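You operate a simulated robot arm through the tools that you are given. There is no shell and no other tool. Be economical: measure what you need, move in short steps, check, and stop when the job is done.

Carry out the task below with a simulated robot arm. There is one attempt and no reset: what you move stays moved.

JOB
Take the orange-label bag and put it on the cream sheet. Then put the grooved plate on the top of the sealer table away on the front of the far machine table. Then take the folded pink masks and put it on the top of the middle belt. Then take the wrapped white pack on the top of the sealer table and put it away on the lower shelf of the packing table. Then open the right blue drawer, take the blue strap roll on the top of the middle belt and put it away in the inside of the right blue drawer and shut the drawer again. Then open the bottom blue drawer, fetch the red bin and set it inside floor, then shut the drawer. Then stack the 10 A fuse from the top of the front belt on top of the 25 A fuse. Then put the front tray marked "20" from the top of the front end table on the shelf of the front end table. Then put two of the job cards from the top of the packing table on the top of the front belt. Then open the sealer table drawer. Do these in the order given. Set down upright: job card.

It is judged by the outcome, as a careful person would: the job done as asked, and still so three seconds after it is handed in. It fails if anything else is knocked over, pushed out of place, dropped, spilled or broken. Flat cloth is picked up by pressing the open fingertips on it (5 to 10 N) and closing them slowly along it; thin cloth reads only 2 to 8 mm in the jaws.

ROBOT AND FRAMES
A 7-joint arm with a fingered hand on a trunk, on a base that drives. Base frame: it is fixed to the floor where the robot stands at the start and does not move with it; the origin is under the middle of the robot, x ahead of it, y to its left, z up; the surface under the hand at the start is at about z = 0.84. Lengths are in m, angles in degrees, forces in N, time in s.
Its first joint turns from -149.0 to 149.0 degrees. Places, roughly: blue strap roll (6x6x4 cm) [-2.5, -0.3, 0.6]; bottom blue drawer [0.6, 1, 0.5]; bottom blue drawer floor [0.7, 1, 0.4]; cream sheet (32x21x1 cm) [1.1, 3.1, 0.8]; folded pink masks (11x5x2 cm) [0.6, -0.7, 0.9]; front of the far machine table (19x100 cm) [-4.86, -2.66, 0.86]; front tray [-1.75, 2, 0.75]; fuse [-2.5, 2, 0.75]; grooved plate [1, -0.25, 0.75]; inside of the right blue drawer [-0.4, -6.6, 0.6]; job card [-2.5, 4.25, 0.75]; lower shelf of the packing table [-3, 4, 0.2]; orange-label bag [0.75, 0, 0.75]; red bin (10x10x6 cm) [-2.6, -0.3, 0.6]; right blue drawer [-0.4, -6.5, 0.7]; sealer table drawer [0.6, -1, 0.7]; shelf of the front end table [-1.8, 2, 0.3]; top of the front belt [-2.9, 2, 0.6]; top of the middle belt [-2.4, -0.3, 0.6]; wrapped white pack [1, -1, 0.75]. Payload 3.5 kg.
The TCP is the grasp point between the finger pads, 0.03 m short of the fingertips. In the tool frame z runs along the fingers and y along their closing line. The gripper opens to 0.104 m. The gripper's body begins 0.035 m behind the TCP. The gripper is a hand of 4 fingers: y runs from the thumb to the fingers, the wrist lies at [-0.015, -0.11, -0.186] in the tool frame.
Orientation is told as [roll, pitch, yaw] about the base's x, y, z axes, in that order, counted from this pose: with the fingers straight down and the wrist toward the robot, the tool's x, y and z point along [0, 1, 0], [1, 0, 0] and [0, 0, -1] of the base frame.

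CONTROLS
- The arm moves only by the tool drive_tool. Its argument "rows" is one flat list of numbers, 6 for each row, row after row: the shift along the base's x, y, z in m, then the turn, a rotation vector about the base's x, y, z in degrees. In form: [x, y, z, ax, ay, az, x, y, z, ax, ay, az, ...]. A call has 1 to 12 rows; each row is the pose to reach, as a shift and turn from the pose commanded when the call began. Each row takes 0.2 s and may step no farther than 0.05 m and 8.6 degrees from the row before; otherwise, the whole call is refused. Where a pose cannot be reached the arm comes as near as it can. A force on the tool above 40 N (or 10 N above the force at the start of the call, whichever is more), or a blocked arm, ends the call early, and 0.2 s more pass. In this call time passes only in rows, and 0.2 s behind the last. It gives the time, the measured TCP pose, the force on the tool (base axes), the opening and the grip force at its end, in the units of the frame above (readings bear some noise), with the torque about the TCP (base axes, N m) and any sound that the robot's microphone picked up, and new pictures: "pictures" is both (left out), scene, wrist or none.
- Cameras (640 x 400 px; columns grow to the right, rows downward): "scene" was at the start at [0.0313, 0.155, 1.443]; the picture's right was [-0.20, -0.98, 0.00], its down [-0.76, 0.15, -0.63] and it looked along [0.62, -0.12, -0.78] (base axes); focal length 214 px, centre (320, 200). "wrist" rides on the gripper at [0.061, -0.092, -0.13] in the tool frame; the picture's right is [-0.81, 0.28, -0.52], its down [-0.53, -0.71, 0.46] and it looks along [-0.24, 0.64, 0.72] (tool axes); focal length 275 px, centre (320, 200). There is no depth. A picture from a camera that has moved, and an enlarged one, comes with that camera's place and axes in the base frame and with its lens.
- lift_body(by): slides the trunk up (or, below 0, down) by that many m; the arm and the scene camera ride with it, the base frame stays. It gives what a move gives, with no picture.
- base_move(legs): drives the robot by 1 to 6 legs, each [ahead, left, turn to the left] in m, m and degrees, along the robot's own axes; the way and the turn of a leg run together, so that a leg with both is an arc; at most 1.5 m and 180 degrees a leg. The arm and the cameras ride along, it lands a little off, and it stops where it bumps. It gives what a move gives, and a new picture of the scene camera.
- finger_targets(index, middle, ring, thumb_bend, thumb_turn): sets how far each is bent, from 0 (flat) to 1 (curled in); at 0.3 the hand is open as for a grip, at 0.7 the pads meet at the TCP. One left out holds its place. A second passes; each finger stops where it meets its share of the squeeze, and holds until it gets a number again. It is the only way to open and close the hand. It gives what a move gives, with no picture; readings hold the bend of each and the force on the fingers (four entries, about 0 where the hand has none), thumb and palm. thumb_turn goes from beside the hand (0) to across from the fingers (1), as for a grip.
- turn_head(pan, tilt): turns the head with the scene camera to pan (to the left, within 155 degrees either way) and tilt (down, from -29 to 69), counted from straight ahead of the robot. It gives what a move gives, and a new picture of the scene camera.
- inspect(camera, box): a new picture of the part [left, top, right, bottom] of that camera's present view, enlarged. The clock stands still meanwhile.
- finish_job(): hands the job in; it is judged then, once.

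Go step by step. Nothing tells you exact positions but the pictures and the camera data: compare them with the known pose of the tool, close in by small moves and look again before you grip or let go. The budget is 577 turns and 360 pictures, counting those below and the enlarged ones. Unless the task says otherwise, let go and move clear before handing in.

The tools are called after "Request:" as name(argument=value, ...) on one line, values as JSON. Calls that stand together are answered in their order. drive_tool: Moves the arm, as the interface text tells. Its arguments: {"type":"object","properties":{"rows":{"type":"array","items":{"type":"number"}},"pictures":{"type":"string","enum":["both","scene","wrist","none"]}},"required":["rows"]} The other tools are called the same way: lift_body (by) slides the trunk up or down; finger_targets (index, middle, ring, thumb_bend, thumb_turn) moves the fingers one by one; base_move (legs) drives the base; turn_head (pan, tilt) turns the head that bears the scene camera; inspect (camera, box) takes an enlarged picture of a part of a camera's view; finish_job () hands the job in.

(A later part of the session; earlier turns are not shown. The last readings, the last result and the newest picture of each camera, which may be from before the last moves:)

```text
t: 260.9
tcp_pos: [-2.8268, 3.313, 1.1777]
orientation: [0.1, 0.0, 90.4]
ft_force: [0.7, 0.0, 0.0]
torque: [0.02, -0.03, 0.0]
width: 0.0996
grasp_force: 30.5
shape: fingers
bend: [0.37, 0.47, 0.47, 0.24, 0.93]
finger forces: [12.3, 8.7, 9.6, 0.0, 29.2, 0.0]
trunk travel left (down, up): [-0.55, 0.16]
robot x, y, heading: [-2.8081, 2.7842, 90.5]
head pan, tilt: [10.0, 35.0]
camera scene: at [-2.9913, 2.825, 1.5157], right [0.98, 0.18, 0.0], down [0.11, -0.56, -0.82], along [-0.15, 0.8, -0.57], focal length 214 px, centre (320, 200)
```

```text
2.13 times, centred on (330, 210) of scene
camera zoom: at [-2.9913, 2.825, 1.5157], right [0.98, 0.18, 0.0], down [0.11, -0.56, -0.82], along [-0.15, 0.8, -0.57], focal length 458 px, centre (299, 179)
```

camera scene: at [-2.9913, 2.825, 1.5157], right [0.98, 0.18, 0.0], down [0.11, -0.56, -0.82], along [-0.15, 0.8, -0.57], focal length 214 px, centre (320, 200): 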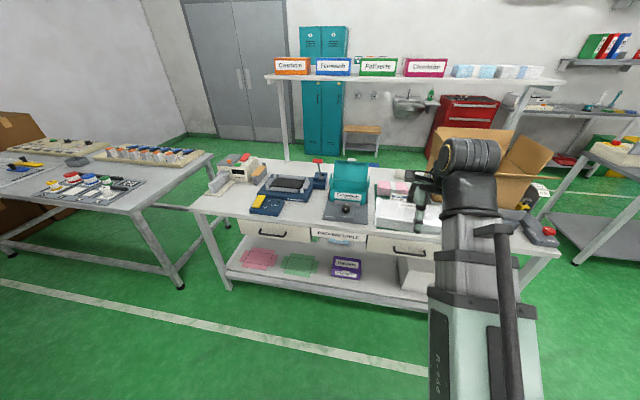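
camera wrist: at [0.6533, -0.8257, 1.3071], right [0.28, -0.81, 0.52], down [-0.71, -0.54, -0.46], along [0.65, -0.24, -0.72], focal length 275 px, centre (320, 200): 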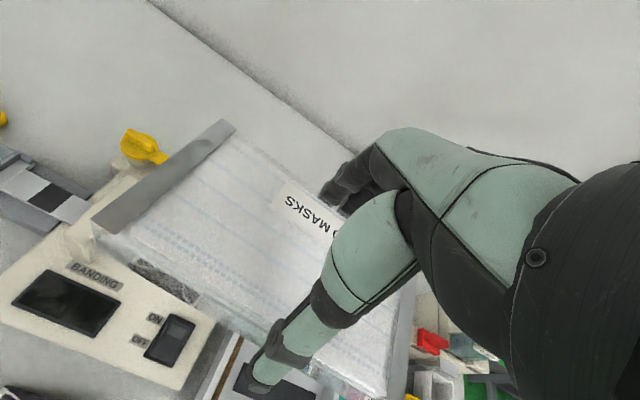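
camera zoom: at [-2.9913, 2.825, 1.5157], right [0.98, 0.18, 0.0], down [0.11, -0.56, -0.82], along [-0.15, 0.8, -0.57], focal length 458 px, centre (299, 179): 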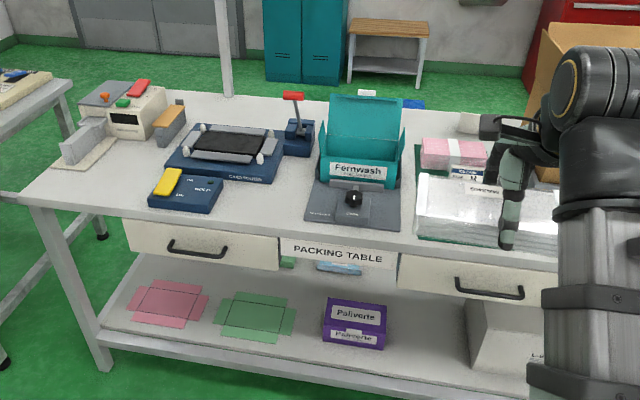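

The lower shelf has a free gap between the purple box and the white box: x −2.87…−2.62, front edge y≈3.65. I shift right a little, lower the trunk and bring the pack down in front of the table.

Request:
base_move(legs=[[0.06, -0.07, 0]])

Request:
lift_body(by=-0.4)

Request:
lift_body(by=-0.14)

Request:
turn_head(pan=10, tilt=35)

```text
t: 262.1
tcp_pos: [-2.7568, 3.3762, 1.177]
orientation: [0.1, 0.1, 90.3]
ft_force: [-0.4, 0.0, -1.1]
torque: [0.03, -0.01, 0.02]
width: 0.0994
grasp_force: 30.0
shape: fingers
bend: [0.37, 0.47, 0.47, 0.24, 0.93]
finger forces: [12.2, 8.7, 9.4, 0.1, 29.2, 0.0]
trunk travel left (down, up): [-0.55, 0.16]
robot x, y, heading: [-2.7361, 2.8442, 90.2]
head pan, tilt: [10.0, 35.0]
camera scene: at [-2.921, 2.8887, 1.5159], right [0.98, 0.18, 0.0], down [0.1, -0.56, -0.82], along [-0.15, 0.81, -0.57], focal length 214 px, centre (320, 200)
```

scene: 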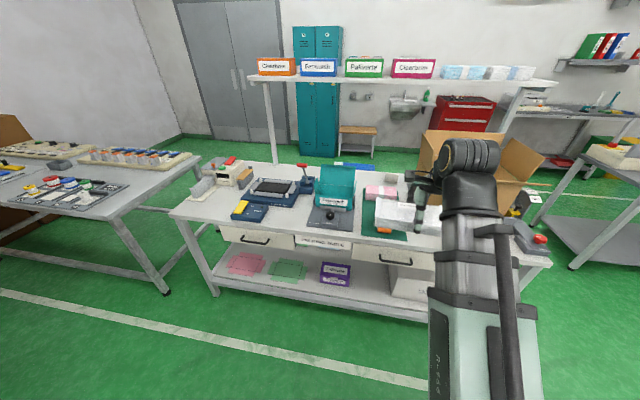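

```text
t: 265.9
tcp_pos: [-2.7571, 3.3743, 0.7783]
orientation: [0.0, 0.0, 90.5]
ft_force: [0.0, 0.2, -0.8]
torque: [0.01, 0.0, -0.02]
width: 0.0998
grasp_force: 29.6
shape: fingers
bend: [0.37, 0.47, 0.47, 0.24, 0.93]
finger forces: [12.1, 8.7, 9.5, 0.0, 29.1, 0.0]
trunk travel left (down, up): [-0.15, 0.56]
robot x, y, heading: [-2.7385, 2.8488, 90.3]
head pan, tilt: [10.0, 35.0]
```

```text
t: 267.6
tcp_pos: [-2.7577, 3.376, 0.6367]
orientation: [0.0, 0.0, 90.4]
ft_force: [-0.4, -0.9, -0.5]
torque: [0.03, -0.05, -0.03]
width: 0.0999
grasp_force: 30.0
shape: fingers
bend: [0.37, 0.47, 0.47, 0.24, 0.93]
finger forces: [12.1, 8.8, 9.4, 0.1, 29.0, 0.1]
trunk travel left (down, up): [-0.01, 0.7]
robot x, y, heading: [-2.7367, 2.8484, 90.3]
head pan, tilt: [10.0, 35.0]
```

```text
t: 268.1
tcp_pos: [-2.7576, 3.3764, 0.6364]
orientation: [0.1, 0.1, 90.3]
ft_force: [1.1, -0.5, -0.3]
torque: [0.01, 0.0, 0.03]
width: 0.0997
grasp_force: 29.8
shape: fingers
bend: [0.37, 0.47, 0.47, 0.24, 0.93]
finger forces: [12.1, 8.6, 9.4, 0.1, 29.1, 0.0]
trunk travel left (down, up): [-0.01, 0.7]
robot x, y, heading: [-2.7405, 2.8458, 90.8]
head pan, tilt: [10.0, 35.0]
camera scene: at [-2.9216, 2.8882, 0.9758], right [0.98, 0.18, 0.0], down [0.1, -0.56, -0.82], along [-0.15, 0.81, -0.57], focal length 214 px, centre (320, 200)
```

scene: 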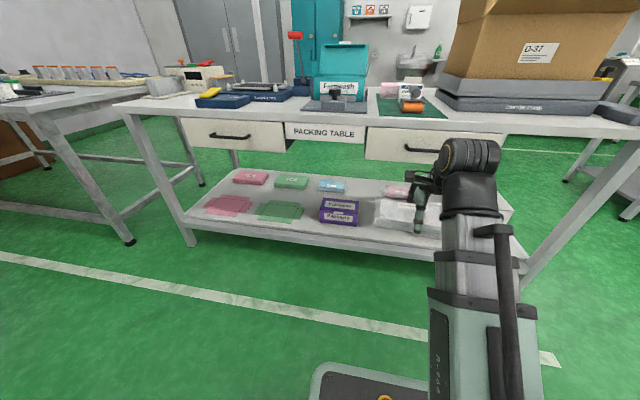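

Request:
drive_tool(rows=[0, 0, -0.05, 0, 0, 0, 0, 0, -0.1, 0, 0, 0, 0, 0, -0.15, 0, 0, 0, 0, 0, -0.2, 0, 0, 0, 0, 0, -0.25, 0, 0, 0, 0, 0, -0.29, 0, 0, 0])

Request:
inspect(camera="scene", box=[180, 100, 540, 320])

```text
t: 269.6
tcp_pos: [-2.7589, 3.416, 0.3502]
orientation: [0.1, 0.1, 90.5]
ft_force: [0.8, -0.8, -1.3]
torque: [-0.02, -0.02, 0.01]
width: 0.0993
grasp_force: 29.1
shape: fingers
bend: [0.38, 0.48, 0.47, 0.24, 0.93]
finger forces: [11.4, 8.6, 9.3, 0.1, 27.8, 0.0]
out of reach, approached as far as the arm can: row 3, 4, 5, 6
trunk travel left (down, up): [-0.01, 0.7]
robot x, y, heading: [-2.7392, 2.849, 90.4]
head pan, tilt: [10.0, 35.0]
camera scene: at [-2.9216, 2.8881, 0.9759], right [0.98, 0.18, 0.0], down [0.1, -0.56, -0.82], along [-0.15, 0.81, -0.57], focal length 214 px, centre (320, 200)
camera wrist: at [-2.8199, 3.3245, 0.4794], right [0.81, 0.28, 0.52], down [0.54, -0.71, -0.45], along [0.24, 0.65, -0.73], focal length 275 px, centre (320, 200)
```

scene: 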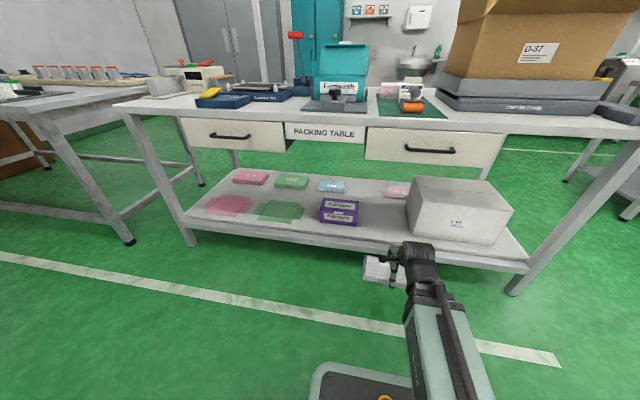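
wrist: 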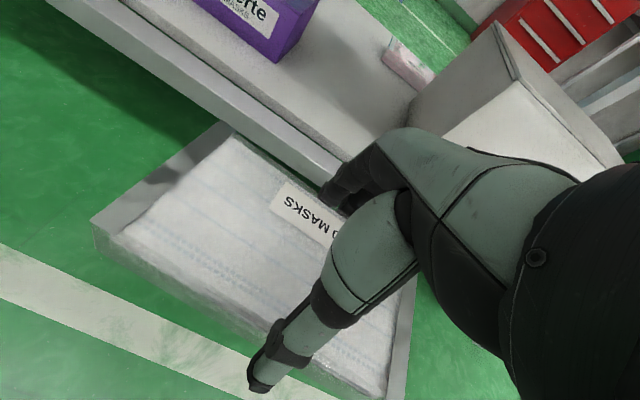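

```text
1.78 times, centred on (360, 210) of scene
camera zoom: at [-2.9216, 2.8881, 0.9759], right [0.98, 0.18, 0.0], down [0.1, -0.56, -0.82], along [-0.15, 0.81, -0.57], focal length 381 px, centre (249, 182)
```

zoom: 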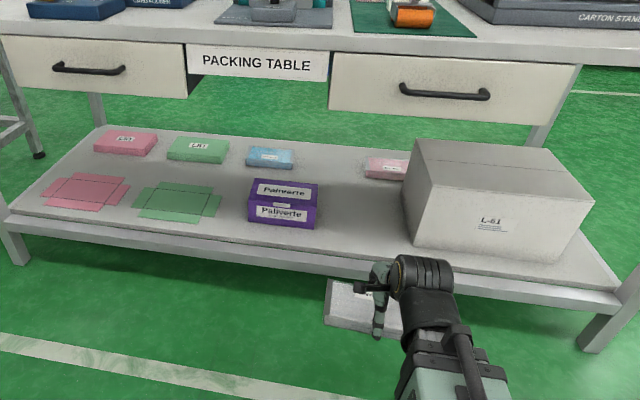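

Request:
drive_tool(rows=[0.015, 0.04, 0, 0, 0, 0, 0.03, 0.085, 0, 0, 0, 0, 0.03, 0.13, 0, 0, 0, 0])

```text
t: 270.4
tcp_pos: [-2.7264, 3.5501, 0.3474]
orientation: [0.1, 0.1, 90.4]
ft_force: [-0.3, -0.4, -0.5]
torque: [0.0, 0.01, 0.01]
width: 0.099
grasp_force: 28.4
shape: fingers
bend: [0.38, 0.48, 0.47, 0.24, 0.93]
finger forces: [11.4, 8.4, 9.2, 0.0, 27.9, 0.0]
trunk travel left (down, up): [-0.01, 0.7]
robot x, y, heading: [-2.7316, 2.8484, 90.8]
head pan, tilt: [10.0, 35.0]
camera scene: at [-2.9216, 2.8881, 0.9758], right [0.98, 0.18, 0.0], down [0.1, -0.56, -0.82], along [-0.15, 0.81, -0.57], focal length 214 px, centre (320, 200)
camera wrist: at [-2.7873, 3.4574, 0.4786], right [0.81, 0.28, 0.52], down [0.54, -0.71, -0.46], along [0.24, 0.65, -0.73], focal length 275 px, centre (320, 200)
```

scene: 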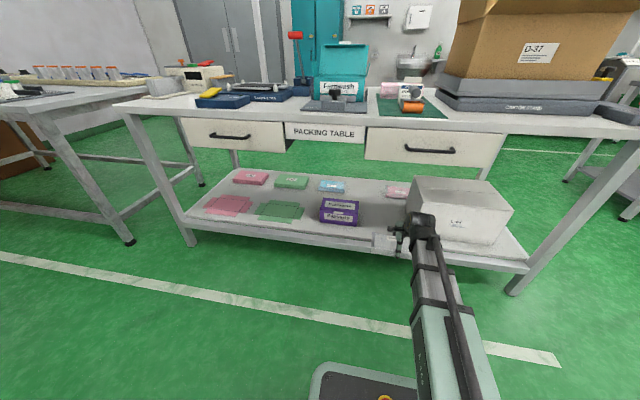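
wrist: 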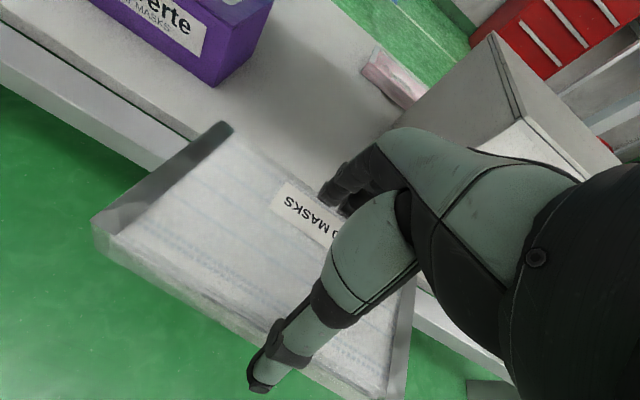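

Request:
drive_tool(rows=[-0.01, 0.045, 0, 0, 0, 0, -0.012, 0.09, 0, 0, 0, 0, -0.012, 0.135, 0, 0, 0, 0, -0.012, 0.175, 0, 0, 0, 0])

Request:
inspect(camera="scene", box=[280, 140, 540, 300])

```text
t: 271.4
tcp_pos: [-2.7412, 3.7249, 0.347]
orientation: [0.1, 0.0, 90.4]
ft_force: [1.2, 0.6, -0.6]
torque: [0.0, -0.02, 0.02]
width: 0.0993
grasp_force: 28.0
shape: fingers
bend: [0.38, 0.48, 0.47, 0.24, 0.93]
finger forces: [11.4, 8.4, 9.2, 0.1, 27.8, 0.1]
trunk travel left (down, up): [-0.01, 0.7]
robot x, y, heading: [-2.7366, 2.8504, 90.4]
head pan, tilt: [10.0, 35.0]
camera scene: at [-2.9216, 2.8881, 0.9758], right [0.98, 0.18, 0.0], down [0.1, -0.56, -0.82], along [-0.15, 0.81, -0.57], focal length 214 px, centre (320, 200)
camera wrist: at [-2.8021, 3.6334, 0.4782], right [0.81, 0.28, 0.52], down [0.54, -0.71, -0.46], along [0.24, 0.65, -0.73], focal length 275 px, centre (320, 200)
```

scene: 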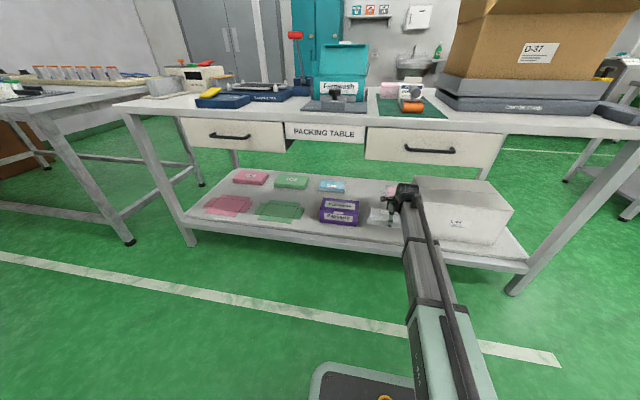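
wrist: 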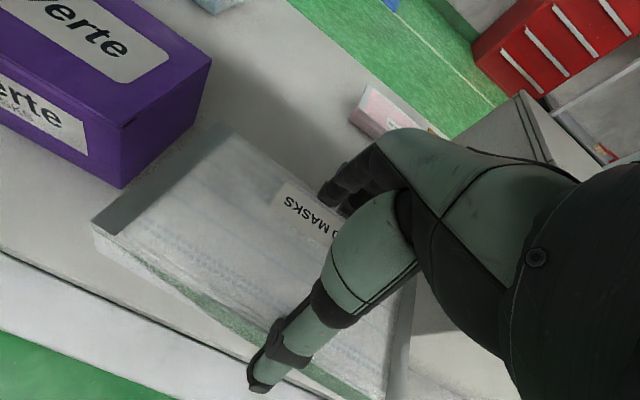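

```text
2.46 times, centred on (410, 220) of scene
camera zoom: at [-2.9216, 2.8881, 0.9758], right [0.98, 0.18, 0.0], down [0.1, -0.56, -0.82], along [-0.15, 0.81, -0.57], focal length 528 px, centre (98, 151)
```

zoom: 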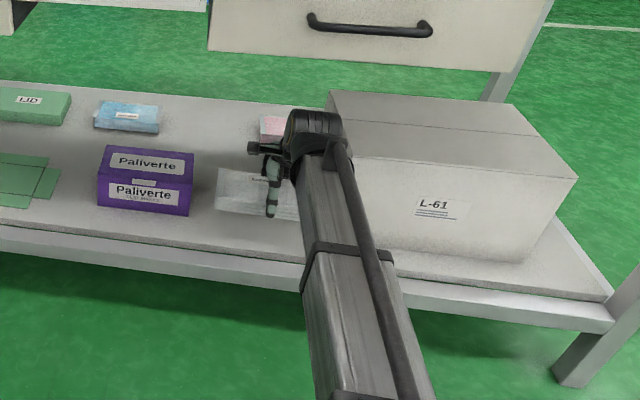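

Request:
drive_tool(rows=[0, 0.02, -0.02, 0, 0, 0, 0, 0.025, -0.06, 0, 0, 0, 0, 0.025, -0.072, 0, 0, 0], pictures="wrist")

```text
t: 272.1
tcp_pos: [-2.7374, 3.7488, 0.2745]
orientation: [0.1, 0.0, 90.5]
ft_force: [-0.2, -0.3, 0.4]
torque: [0.02, 0.01, -0.02]
width: 0.0989
grasp_force: 28.5
shape: fingers
bend: [0.38, 0.48, 0.47, 0.24, 0.93]
finger forces: [11.4, 8.4, 9.2, 0.0, 27.5, 0.0]
trunk travel left (down, up): [-0.01, 0.7]
robot x, y, heading: [-2.7382, 2.8473, 90.4]
head pan, tilt: [10.0, 35.0]
camera wrist: at [-2.7987, 3.6572, 0.4042], right [0.81, 0.28, 0.52], down [0.54, -0.71, -0.46], along [0.24, 0.65, -0.72], focal length 275 px, centre (320, 200)
```

wrist: 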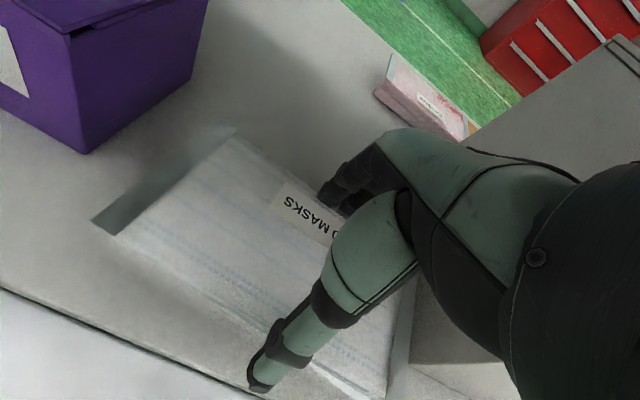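

Close to the shelf; I lower in small steps until contact.

Request:
drive_tool(rows=[0, 0, -0.005, 0, 0, 0, 0, 0, -0.01, 0, 0, 0, 0, 0, -0.014, 0, 0, 0, 0, 0, -0.018, 0, 0, 0], pictures="none")

```text
t: 273.1
tcp_pos: [-2.739, 3.7471, 0.2599]
orientation: [0.2, -0.1, 90.4]
ft_force: [0.7, -1.6, 5.5]
torque: [0.22, 0.1, 0.0]
width: 0.0992
grasp_force: 29.1
shape: fingers
bend: [0.38, 0.48, 0.47, 0.24, 0.93]
finger forces: [11.8, 8.2, 9.2, 0.0, 29.0, 0.1]
trunk travel left (down, up): [-0.01, 0.7]
robot x, y, heading: [-2.7377, 2.8464, 90.8]
head pan, tilt: [10.0, 35.0]
```

Request:
finger_targets(index=0.25, middle=0.25, ring=0.25, thumb_bend=0.18)

Request:
drive_tool(rows=[0, 0, 0.02, 0, 0, 0, 0, 0, 0.05, 0, 0, 0, 0, 0, 0.09, 0, 0, 0, 0, -0.03, 0.1, 0, 0, 0, 0, -0.07, 0.1, 0, 0, 0, 0, -0.11, 0.1, 0, 0, 0, 0, -0.15, 0.1, 0, 0, 0, 0, -0.2, 0.1, 0, 0, 0, 0, -0.25, 0.11, 0, 0, 0, 0, -0.29, 0.13, 0, 0, 0, 0, -0.33, 0.15, 0, 0, 0])

```text
t: 274.1
tcp_pos: [-2.7407, 3.7477, 0.2571]
orientation: [0.2, 0.0, 90.5]
ft_force: [-0.2, 0.5, 0.0]
torque: [-0.01, -0.01, -0.04]
width: 0.1205
grasp_force: 0.2
shape: fingers
bend: [0.25, 0.25, 0.25, 0.18, 0.97]
finger forces: [0.0, 0.0, 0.0, 0.0, 0.2, 0.1]
trunk travel left (down, up): [-0.01, 0.7]
robot x, y, heading: [-2.7379, 2.8489, 90.3]
head pan, tilt: [10.0, 35.0]
```

```text
refused: row 9 steps farther than a row can; nothing moved
```

Request:
drive_tool(rows=[0, 0, 0.02, 0, 0, 0, 0, 0, 0.05, 0, 0, 0, 0, 0, 0.09, 0, 0, 0, 0, -0.03, 0.1, 0, 0, 0, 0, -0.07, 0.1, 0, 0, 0, 0, -0.11, 0.1, 0, 0, 0, 0, -0.15, 0.1, 0, 0, 0, 0, -0.195, 0.1, 0, 0, 0, 0, -0.24, 0.1, 0, 0, 0, 0, -0.28, 0.11, 0, 0, 0, 0, -0.32, 0.12, 0, 0, 0])

```text
t: 276.6
tcp_pos: [-2.7377, 3.4281, 0.3792]
orientation: [0.1, 0.0, 90.4]
ft_force: [-0.6, -0.1, 0.3]
torque: [0.02, -0.01, 0.01]
width: 0.1206
grasp_force: 0.1
shape: fingers
bend: [0.25, 0.25, 0.25, 0.18, 0.97]
finger forces: [0.0, 0.0, 0.1, 0.0, 0.1, 0.0]
trunk travel left (down, up): [-0.01, 0.7]
robot x, y, heading: [-2.7372, 2.849, 90.7]
head pan, tilt: [10.0, 35.0]
camera scene: at [-2.9216, 2.8883, 0.9758], right [0.98, 0.18, 0.0], down [0.1, -0.56, -0.82], along [-0.15, 0.81, -0.57], focal length 214 px, centre (320, 200)
camera wrist: at [-2.7986, 3.3376, 0.5092], right [0.81, 0.28, 0.52], down [0.54, -0.71, -0.46], along [0.24, 0.65, -0.72], focal length 275 px, centre (320, 200)
```

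scene: 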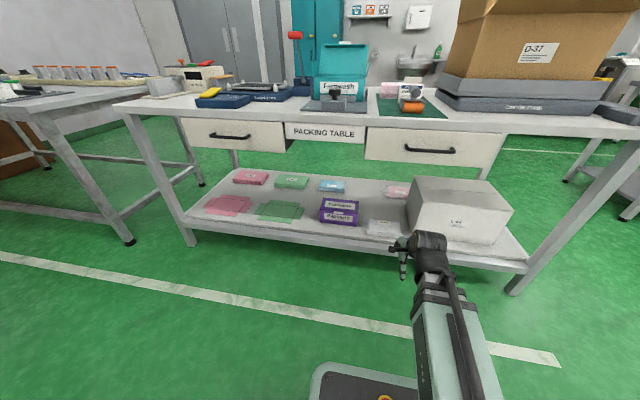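
wrist: 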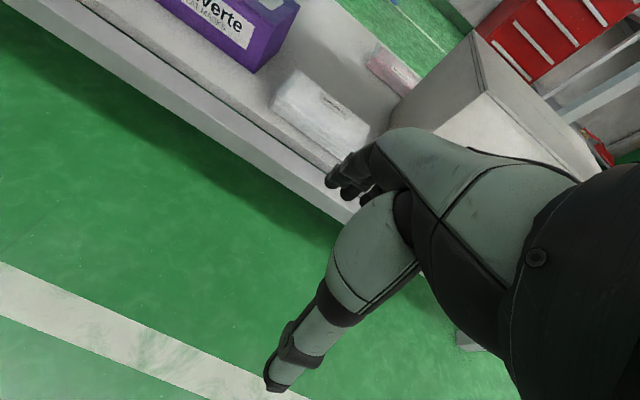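

The pack sits on the lower shelf. Now task 5: I back off, raise the trunk and head for the right blue drawer at the south end.

Request:
base_move(legs=[[-0.13, 0, 0]])

Request:
lift_body(by=0.4)

Request:
lift_body(by=0.1)

Request:
drive_tool(rows=[0, 0, 0.05, 0, 0, 0, 0, 0, 0.1, 0, 0, 0, 0, 0, 0.15, 0, 0, 0, 0, 0, 0.2, 0, 0, 0, 0, 0, 0.25, 0, 0, 0], pictures="none")

Request:
base_move(legs=[[0, -1.2, 0], [0, -1.2, 0], [0, 0, 180], [1.5, 0, 0]])

```text
t: 277.8
tcp_pos: [-2.7358, 3.3006, 0.3791]
orientation: [0.0, 0.0, 90.4]
ft_force: [-0.7, 0.2, -0.5]
torque: [-0.02, -0.02, -0.01]
width: 0.1204
grasp_force: 0.1
shape: fingers
bend: [0.25, 0.25, 0.25, 0.18, 0.97]
finger forces: [0.1, 0.1, 0.0, 0.0, 0.1, 0.1]
trunk travel left (down, up): [-0.01, 0.7]
robot x, y, heading: [-2.7389, 2.7188, 90.5]
head pan, tilt: [10.0, 35.0]
camera scene: at [-2.9204, 2.7585, 0.9758], right [0.98, 0.18, 0.0], down [0.1, -0.56, -0.82], along [-0.15, 0.81, -0.57], focal length 214 px, centre (320, 200)
```

scene: 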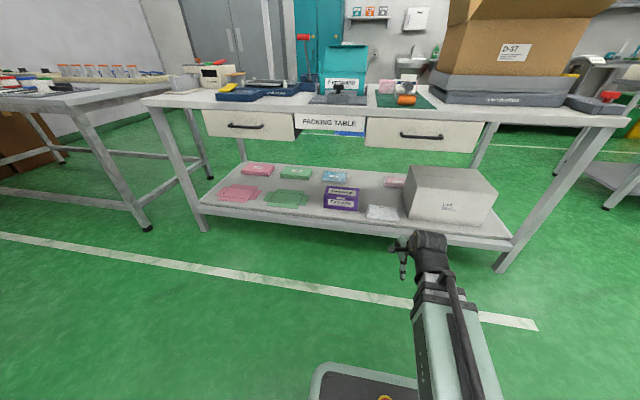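

```text
t: 281.7
tcp_pos: [-2.7359, 3.3002, 0.7803]
orientation: [0.1, 0.0, 90.4]
ft_force: [-0.2, -0.1, 0.3]
torque: [0.05, 0.02, 0.0]
width: 0.1205
grasp_force: 0.0
shape: fingers
bend: [0.25, 0.25, 0.25, 0.18, 0.97]
finger forces: [0.1, 0.0, 0.1, 0.1, 0.0, 0.0]
trunk travel left (down, up): [-0.41, 0.3]
robot x, y, heading: [-2.7371, 2.7192, 90.3]
head pan, tilt: [10.0, 35.0]
```

```text
t: 283.0
tcp_pos: [-2.7375, 3.2992, 0.8789]
orientation: [0.2, 0.1, 90.4]
ft_force: [0.5, -0.7, -0.5]
torque: [0.02, -0.04, -0.02]
width: 0.1206
grasp_force: 0.1
shape: fingers
bend: [0.25, 0.25, 0.25, 0.18, 0.97]
finger forces: [0.0, 0.0, 0.1, 0.0, 0.0, 0.0]
trunk travel left (down, up): [-0.51, 0.2]
robot x, y, heading: [-2.7352, 2.7194, 90.3]
head pan, tilt: [10.0, 35.0]
```

```text
t: 284.2
tcp_pos: [-2.7364, 3.2977, 1.1277]
orientation: [0.1, 0.0, 90.5]
ft_force: [1.3, 0.4, -0.8]
torque: [0.02, 0.01, 0.02]
width: 0.1204
grasp_force: 0.1
shape: fingers
bend: [0.25, 0.25, 0.25, 0.18, 0.97]
finger forces: [0.1, 0.0, 0.1, 0.1, 0.0, 0.0]
trunk travel left (down, up): [-0.51, 0.2]
robot x, y, heading: [-2.7365, 2.7195, 90.6]
head pan, tilt: [10.0, 35.0]
```

```text
t: 310.2
tcp_pos: [-0.2952, 0.7137, 1.1258]
orientation: [0.0, 0.1, -88.9]
ft_force: [-0.6, -0.7, -0.2]
torque: [0.0, -0.01, -0.04]
width: 0.1204
grasp_force: 0.2
shape: fingers
bend: [0.25, 0.25, 0.25, 0.18, 0.97]
finger forces: [0.0, 0.0, 0.1, 0.1, 0.0, 0.1]
trunk travel left (down, up): [-0.51, 0.2]
robot x, y, heading: [-0.2999, 1.2912, -88.7]
head pan, tilt: [10.0, 35.0]
camera scene: at [-0.1135, 1.2554, 1.4758], right [-0.98, -0.19, 0.0], down [-0.11, 0.56, -0.82], along [0.16, -0.8, -0.57], focal length 214 px, centre (320, 200)
```

scene: 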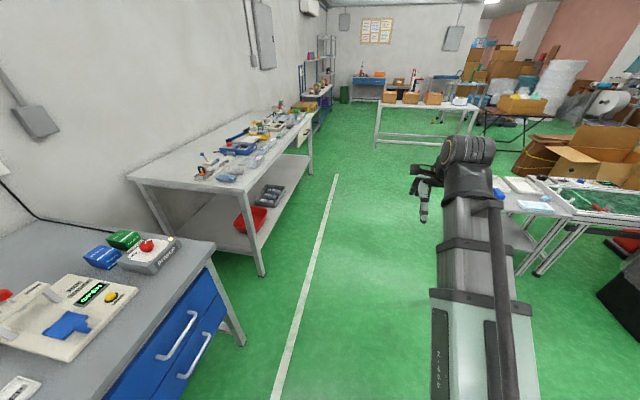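

Request:
base_move(legs=[[1.5, 0, 0], [1.3, 0.1, 0], [1.4, 0.25, 0], [1.0, 0, 0]])

Request:
turn_head(pan=15, tilt=30)

```text
t: 327.8
tcp_pos: [-0.1532, -2.93, 1.126]
orientation: [0.0, 0.0, -94.5]
ft_force: [-0.7, -0.8, 0.2]
torque: [0.03, -0.01, 0.0]
width: 0.1206
grasp_force: 0.0
shape: fingers
bend: [0.25, 0.25, 0.25, 0.18, 0.98]
finger forces: [0.0, 0.1, 0.0, 0.1, 0.0, 0.1]
trunk travel left (down, up): [-0.51, 0.2]
robot x, y, heading: [-0.1014, -2.348, -94.7]
head pan, tilt: [10.0, 35.0]
stopped in leg 3: the robot was blocked; the commanded pose is now the measured one
camera scene: at [0.0798, -2.4066, 1.4759], right [-1.0, -0.1, 0.0], down [-0.06, 0.57, -0.82], along [0.08, -0.82, -0.57], focal length 214 px, centre (320, 200)
```

scene: 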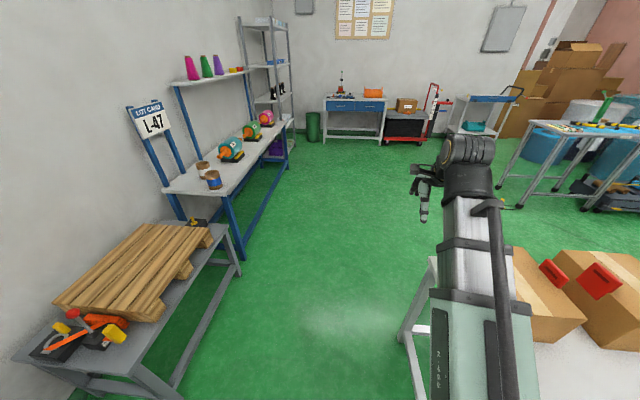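

```text
t: 328.5
tcp_pos: [-0.1523, -2.9288, 1.1262]
orientation: [0.0, 0.1, -94.5]
ft_force: [-0.2, -0.1, 0.4]
torque: [0.0, 0.02, -0.02]
width: 0.1202
grasp_force: 0.0
shape: fingers
bend: [0.25, 0.25, 0.25, 0.18, 0.98]
finger forces: [0.0, 0.0, 0.0, 0.0, 0.1, 0.1]
trunk travel left (down, up): [-0.51, 0.2]
robot x, y, heading: [-0.1031, -2.3495, -94.3]
head pan, tilt: [15.0, 30.0]
camera scene: at [0.0884, -2.4077, 1.4836], right [-0.98, -0.18, 0.0], down [-0.09, 0.49, -0.87], along [0.16, -0.85, -0.5], focal length 214 px, centre (320, 200)
```

scene: 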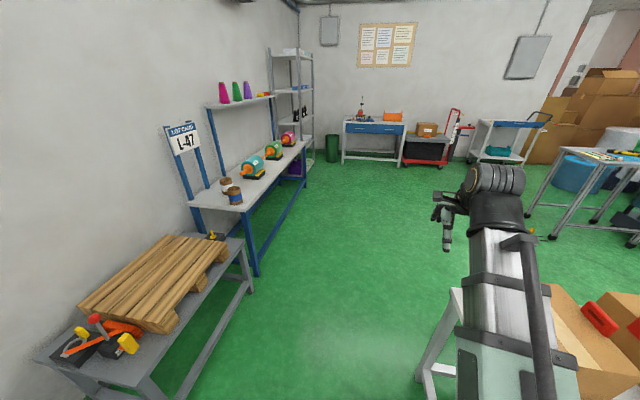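

The base bumped near the white table's corner; I back off, step left and continue south.

Request:
base_move(legs=[[-0.1, 0.02, 0], [0, 0.3, 4.5], [1.3, 0, 0], [1.0, 0, 0]])

Request:
turn_head(pan=-60, tilt=40)

```text
t: 342.0
tcp_pos: [0.1987, -5.119, 1.1263]
orientation: [0.1, 0.2, -90.8]
ft_force: [-0.3, -0.9, -1.2]
torque: [-0.02, -0.02, 0.01]
width: 0.1201
grasp_force: 0.1
shape: fingers
bend: [0.25, 0.25, 0.25, 0.18, 0.98]
finger forces: [0.1, 0.0, 0.1, 0.0, 0.0, 0.0]
trunk travel left (down, up): [-0.51, 0.2]
robot x, y, heading: [0.2129, -4.5313, -90.7]
head pan, tilt: [15.0, 30.0]
camera scene: at [0.4062, -4.5817, 1.4836], right [-0.97, -0.25, 0.0], down [-0.12, 0.48, -0.87], along [0.21, -0.84, -0.5], focal length 214 px, centre (320, 200)
```

scene: 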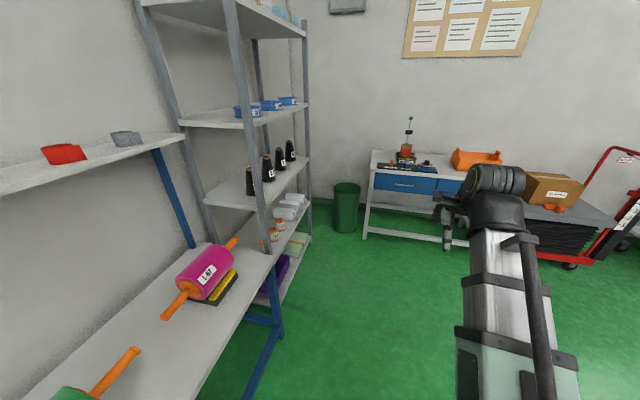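

```text
t: 343.5
tcp_pos: [0.1988, -5.1184, 1.1268]
orientation: [0.0, 0.1, -90.7]
ft_force: [-0.5, 0.3, -0.5]
torque: [-0.01, 0.0, -0.02]
width: 0.1205
grasp_force: 0.0
shape: fingers
bend: [0.25, 0.25, 0.25, 0.18, 0.98]
finger forces: [0.0, 0.0, 0.1, 0.0, 0.0, 0.1]
trunk travel left (down, up): [-0.51, 0.2]
robot x, y, heading: [0.2119, -4.538, -90.4]
head pan, tilt: [-60.0, 40.0]
camera scene: at [0.3097, -4.5358, 1.4683], right [-0.49, 0.87, 0.0], down [0.56, 0.32, -0.77], along [-0.67, -0.38, -0.64], focal length 214 px, centre (320, 200)
```

scene: 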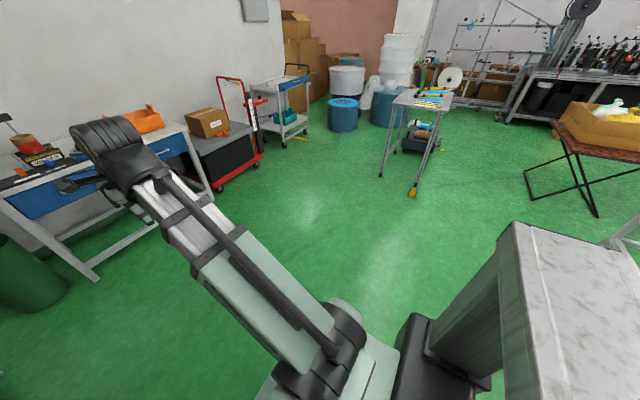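

Request:
base_move(legs=[[0.6, -0.6, 0]])

Request:
turn_head(pan=5, tilt=35)

Request:
inspect(camera="scene", box=[200, 100, 460, 300])

```text
t: 348.0
tcp_pos: [-0.4058, -5.7192, 1.1276]
orientation: [0.0, 0.1, -90.3]
ft_force: [-0.1, 0.8, -0.3]
torque: [0.0, 0.02, 0.0]
width: 0.1203
grasp_force: 0.1
shape: fingers
bend: [0.25, 0.25, 0.25, 0.18, 0.98]
finger forces: [0.0, 0.1, 0.0, 0.0, 0.0, 0.0]
trunk travel left (down, up): [-0.51, 0.2]
robot x, y, heading: [-0.3975, -5.1361, -90.3]
head pan, tilt: [-60.0, 40.0]
camera scene: at [-0.3009, -5.1363, 1.4683], right [-0.5, 0.87, 0.0], down [0.56, 0.32, -0.77], along [-0.66, -0.38, -0.64], focal length 214 px, centre (320, 200)
```

scene: 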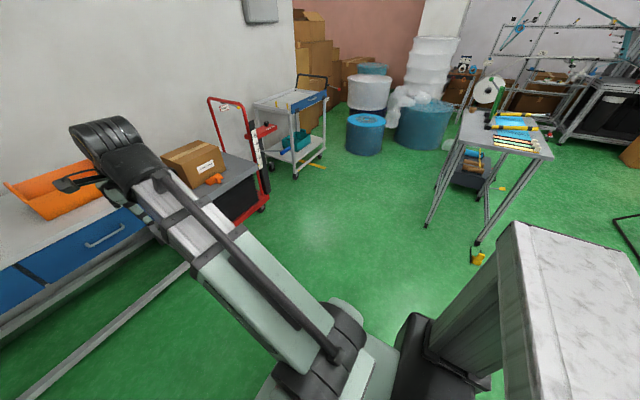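

```text
t: 349.4
tcp_pos: [-0.4063, -5.7202, 1.1267]
orientation: [-0.1, 0.0, -90.3]
ft_force: [-0.5, 0.8, 0.2]
torque: [-0.03, 0.04, -0.01]
width: 0.1206
grasp_force: 0.0
shape: fingers
bend: [0.25, 0.25, 0.25, 0.18, 0.98]
finger forces: [0.0, 0.1, 0.1, 0.0, 0.0, 0.0]
trunk travel left (down, up): [-0.51, 0.2]
robot x, y, heading: [-0.4003, -5.1388, -90.1]
head pan, tilt: [5.0, 35.0]
camera scene: at [-0.2198, -5.1817, 1.4758], right [-1.0, -0.08, 0.0], down [-0.05, 0.57, -0.82], along [0.07, -0.82, -0.57], focal length 214 px, centre (320, 200)
```

scene: 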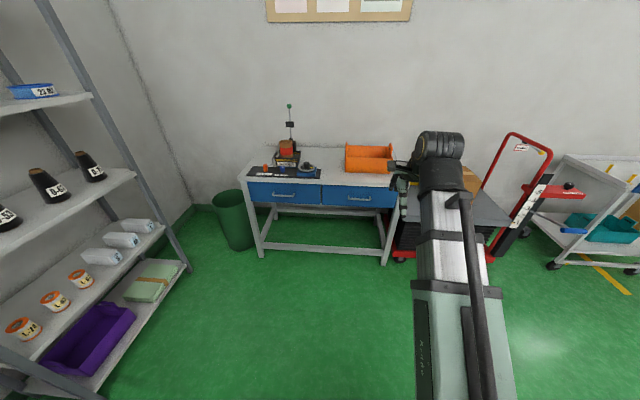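

```text
2.00 times, centred on (330, 200) of scene
camera zoom: at [-0.2198, -5.1817, 1.4758], right [-1.0, -0.08, 0.0], down [-0.05, 0.57, -0.82], along [0.07, -0.82, -0.57], focal length 429 px, centre (300, 200)
```

zoom: 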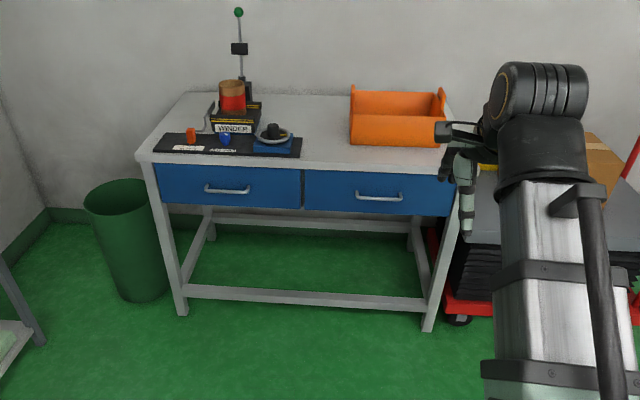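

The right drawer's handle is a horizontal bar. I lower the trunk and move closer, then turn the hand to point forward with fingers above and thumb below.

Request:
lift_body(by=-0.25)

Request:
base_move(legs=[[0.15, -0.02, 0]])

Request:
drive_tool(rows=[0, 0.0, 0, -8.2, 0, 0, 0, 0.0, 0, -16.4, 0, 0, 0, 0.0, 0, -24.6, 0, 0, 0, 0.0, 0, -32.8, 0, 0, 0, 0.0, 0, -41, 0, 0, 0, 0.0, 0, -49.2, 0, 0, 0, 0.0, 0, -57.4, 0, 0, 0, 0.0, 0, -65.6, 0, 0, 0, 0.0, 0, -73.8, 0, 0, 0, 0, 0, -82, 0, 0, 0, 0, 0, -90, 0, 0])

```text
t: 352.0
tcp_pos: [-0.4061, -5.7191, 0.8762]
orientation: [0.0, 0.0, -90.2]
ft_force: [0.5, -0.1, -0.2]
torque: [-0.02, -0.03, 0.01]
width: 0.1204
grasp_force: 0.1
shape: fingers
bend: [0.25, 0.25, 0.25, 0.18, 0.98]
finger forces: [0.1, 0.0, 0.1, 0.1, 0.0, 0.1]
trunk travel left (down, up): [-0.26, 0.45]
robot x, y, heading: [-0.4021, -5.14, -90.1]
head pan, tilt: [5.0, 35.0]
```

```text
t: 353.4
tcp_pos: [-0.4297, -5.8713, 0.8778]
orientation: [0.0, 0.1, -90.5]
ft_force: [0.9, 0.4, 0.7]
torque: [0.01, 0.02, 0.0]
width: 0.1206
grasp_force: 0.0
shape: fingers
bend: [0.25, 0.25, 0.25, 0.18, 0.98]
finger forces: [0.0, 0.0, 0.1, 0.0, 0.0, 0.1]
trunk travel left (down, up): [-0.26, 0.45]
robot x, y, heading: [-0.4223, -5.2883, -90.4]
head pan, tilt: [5.0, 35.0]
camera scene: at [-0.2406, -5.3345, 1.2258], right [-1.0, -0.08, 0.0], down [-0.05, 0.57, -0.82], along [0.07, -0.82, -0.57], focal length 214 px, centre (320, 200)
```

scene: 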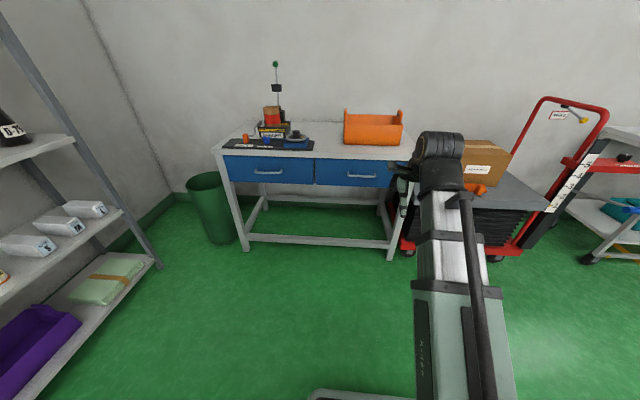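

```text
t: 355.8
tcp_pos: [-0.4689, -5.9291, 0.8825]
orientation: [-52.5, -89.0, -35.9]
ft_force: [-0.9, -0.1, 0.5]
torque: [-0.03, 0.0, 0.02]
width: 0.1205
grasp_force: 0.1
shape: fingers
bend: [0.25, 0.25, 0.25, 0.18, 0.98]
finger forces: [0.0, 0.0, 0.0, 0.1, 0.0, 0.0]
out of reach, approached as far as the arm can: row 4, 5, 6, 7, 8, 9, 10, 11
trunk travel left (down, up): [-0.26, 0.45]
robot x, y, heading: [-0.4218, -5.2881, -90.5]
head pan, tilt: [5.0, 35.0]
camera scene: at [-0.2406, -5.3347, 1.2258], right [-1.0, -0.08, 0.0], down [-0.05, 0.57, -0.82], along [0.07, -0.82, -0.57], focal length 214 px, centre (320, 200)
camera wrist: at [-0.4129, -5.7957, 0.791], right [-0.82, 0.49, 0.29], down [-0.53, -0.46, -0.71], along [-0.21, -0.74, 0.64], focal length 275 px, centre (320, 200)
```

scene: 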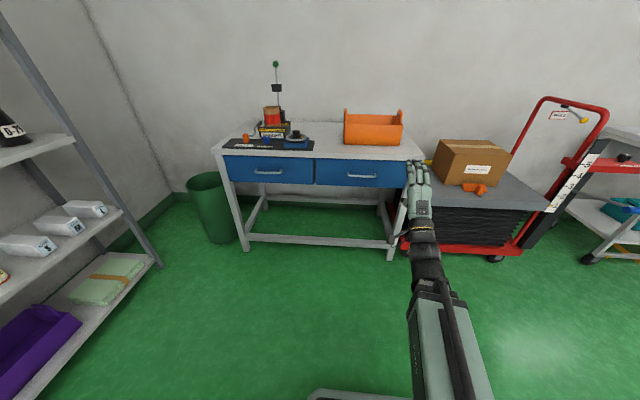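
wrist: 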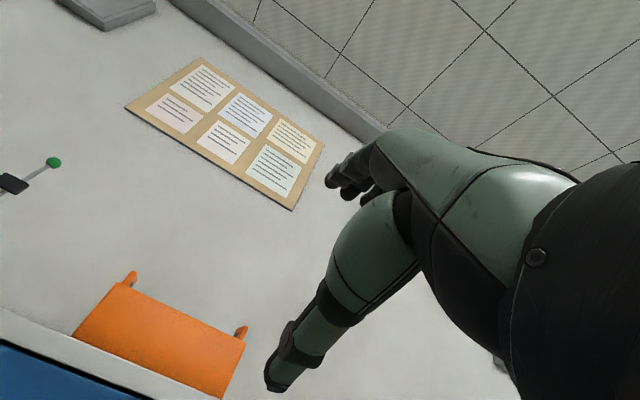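

Request:
inspect(camera="scene", box=[290, 110, 450, 210])

```text
4.00 times, centred on (370, 160) of scene
camera zoom: at [-0.2406, -5.3347, 1.2258], right [-1.0, -0.08, 0.0], down [-0.05, 0.57, -0.82], along [0.07, -0.82, -0.57], focal length 858 px, centre (120, 360)
```

zoom: 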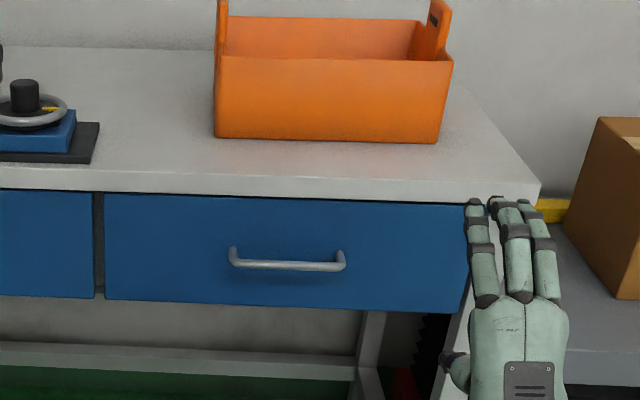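

Handle bar centre ≈[-0.378, -6.382, 0.669], ~15 cm long. I narrow the hand and approach in front of it.

Request:
finger_targets(index=0.42, middle=0.42, ring=0.42, thumb_bend=0.4)

Request:
drive_tool(rows=[0.01, -0.03, -0.035, 0, 0, 0, 0.02, -0.06, -0.07, 0, 0, 0, 0.03, -0.09, -0.105, 0, 0, 0, 0.04, -0.12, -0.14, 0, 0, 0, 0.04, -0.16, -0.16, 0, 0, 0, 0.04, -0.2, -0.18, 0, 0, 0])

```text
t: 356.8
tcp_pos: [-0.4682, -5.93, 0.8822]
orientation: [-42.5, -88.9, -45.8]
ft_force: [-0.1, -0.4, 0.7]
torque: [-0.02, 0.0, 0.01]
width: 0.0758
grasp_force: 0.0
shape: fingers
bend: [0.42, 0.42, 0.42, 0.4, 0.98]
finger forces: [0.1, 0.0, 0.0, 0.0, 0.0, 0.0]
trunk travel left (down, up): [-0.26, 0.45]
robot x, y, heading: [-0.4183, -5.2863, -90.4]
head pan, tilt: [5.0, 35.0]
```

```text
t: 358.2
tcp_pos: [-0.4826, -6.1042, 0.723]
orientation: [-58.1, -87.1, -27.6]
ft_force: [0.4, 0.0, -0.5]
torque: [0.0, 0.0, -0.01]
width: 0.0756
grasp_force: 0.0
shape: fingers
bend: [0.42, 0.42, 0.42, 0.4, 0.98]
finger forces: [0.0, 0.0, 0.0, 0.0, 0.1, 0.0]
out of reach, approached as far as the arm can: row 1, 2, 3, 4, 5, 6
trunk travel left (down, up): [-0.26, 0.45]
robot x, y, heading: [-0.421, -5.2907, -90.5]
head pan, tilt: [5.0, 35.0]
camera scene: at [-0.2406, -5.3342, 1.2259], right [-1.0, -0.08, 0.0], down [-0.05, 0.57, -0.82], along [0.07, -0.82, -0.57], focal length 214 px, centre (320, 200)
camera wrist: at [-0.4367, -5.9676, 0.6317], right [-0.83, 0.45, 0.32], down [-0.53, -0.48, -0.7], along [-0.16, -0.76, 0.63], focal length 275 px, centre (320, 200)
```

scene: 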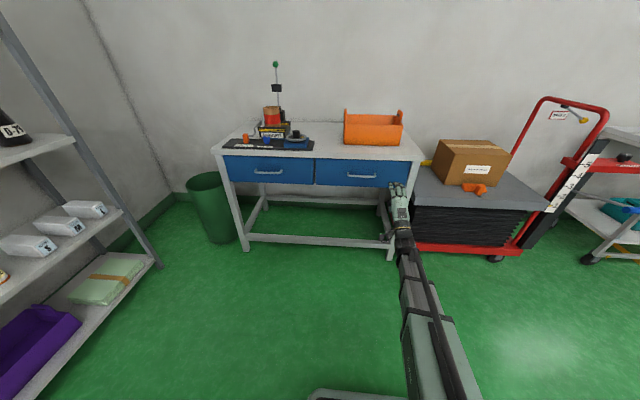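
wrist: 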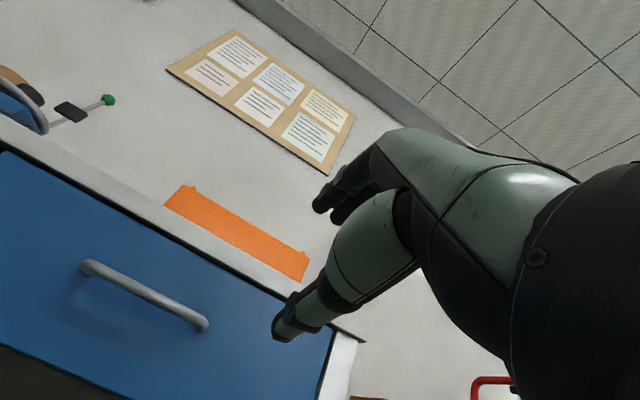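

Request:
base_move(legs=[[0.0, 0.1, 0]])

Request:
drive_tool(rows=[0, 0, -0.02, 0, 0, 0, 0, 0, -0.035, 0, 0, 0])

```text
t: 359.3
tcp_pos: [-0.3818, -6.1054, 0.7228]
orientation: [-57.2, -87.0, -28.2]
ft_force: [0.8, 0.2, -0.5]
torque: [0.0, -0.01, 0.04]
width: 0.0758
grasp_force: 0.1
shape: fingers
bend: [0.42, 0.42, 0.42, 0.4, 0.98]
finger forces: [0.0, 0.0, 0.0, 0.0, 0.1, 0.1]
trunk travel left (down, up): [-0.26, 0.45]
robot x, y, heading: [-0.3209, -5.2912, -90.4]
head pan, tilt: [5.0, 35.0]
camera scene: at [-0.141, -5.3349, 1.2258], right [-1.0, -0.08, 0.0], down [-0.05, 0.57, -0.82], along [0.07, -0.82, -0.57], focal length 214 px, centre (320, 200)
```

scene: 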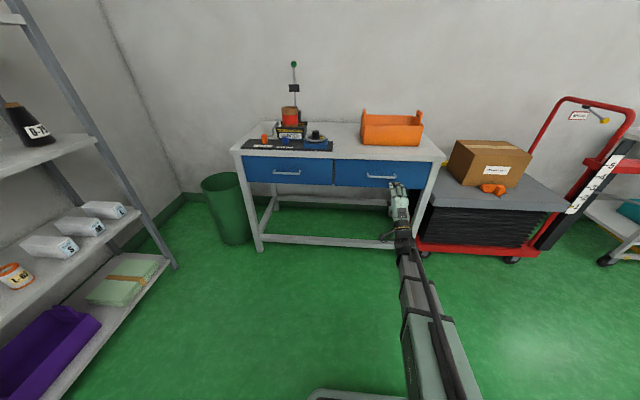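

```text
t: 359.9
tcp_pos: [-0.382, -6.1049, 0.6881]
orientation: [-57.9, -86.7, -27.4]
ft_force: [-0.5, 0.3, 0.3]
torque: [0.02, -0.01, 0.01]
width: 0.0758
grasp_force: 0.1
shape: fingers
bend: [0.42, 0.42, 0.42, 0.4, 0.98]
finger forces: [0.0, 0.1, 0.0, 0.1, 0.0, 0.0]
trunk travel left (down, up): [-0.26, 0.45]
robot x, y, heading: [-0.3185, -5.2926, -90.6]
head pan, tilt: [5.0, 35.0]
camera scene: at [-0.1409, -5.3349, 1.2258], right [-1.0, -0.08, 0.0], down [-0.05, 0.57, -0.82], along [0.07, -0.82, -0.57], focal length 214 px, centre (320, 200)
camera wrist: at [-0.3373, -5.9677, 0.5975], right [-0.84, 0.44, 0.33], down [-0.53, -0.48, -0.7], along [-0.15, -0.76, 0.63], focal length 275 px, centre (320, 200)
```

scene: 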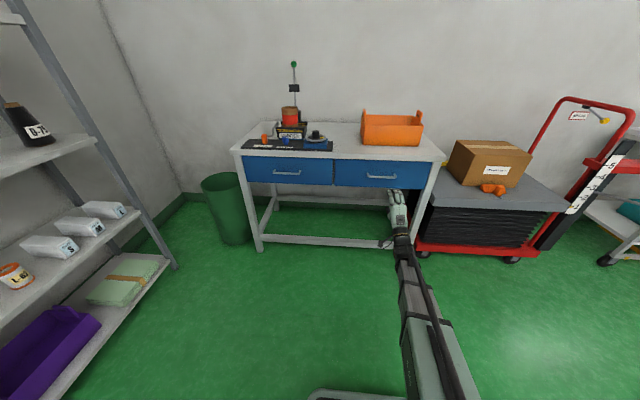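
wrist: 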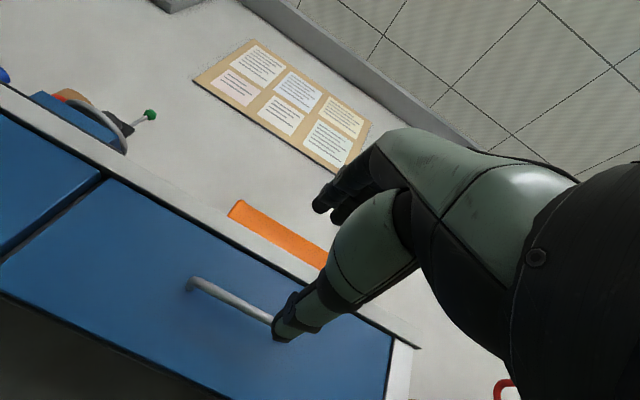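

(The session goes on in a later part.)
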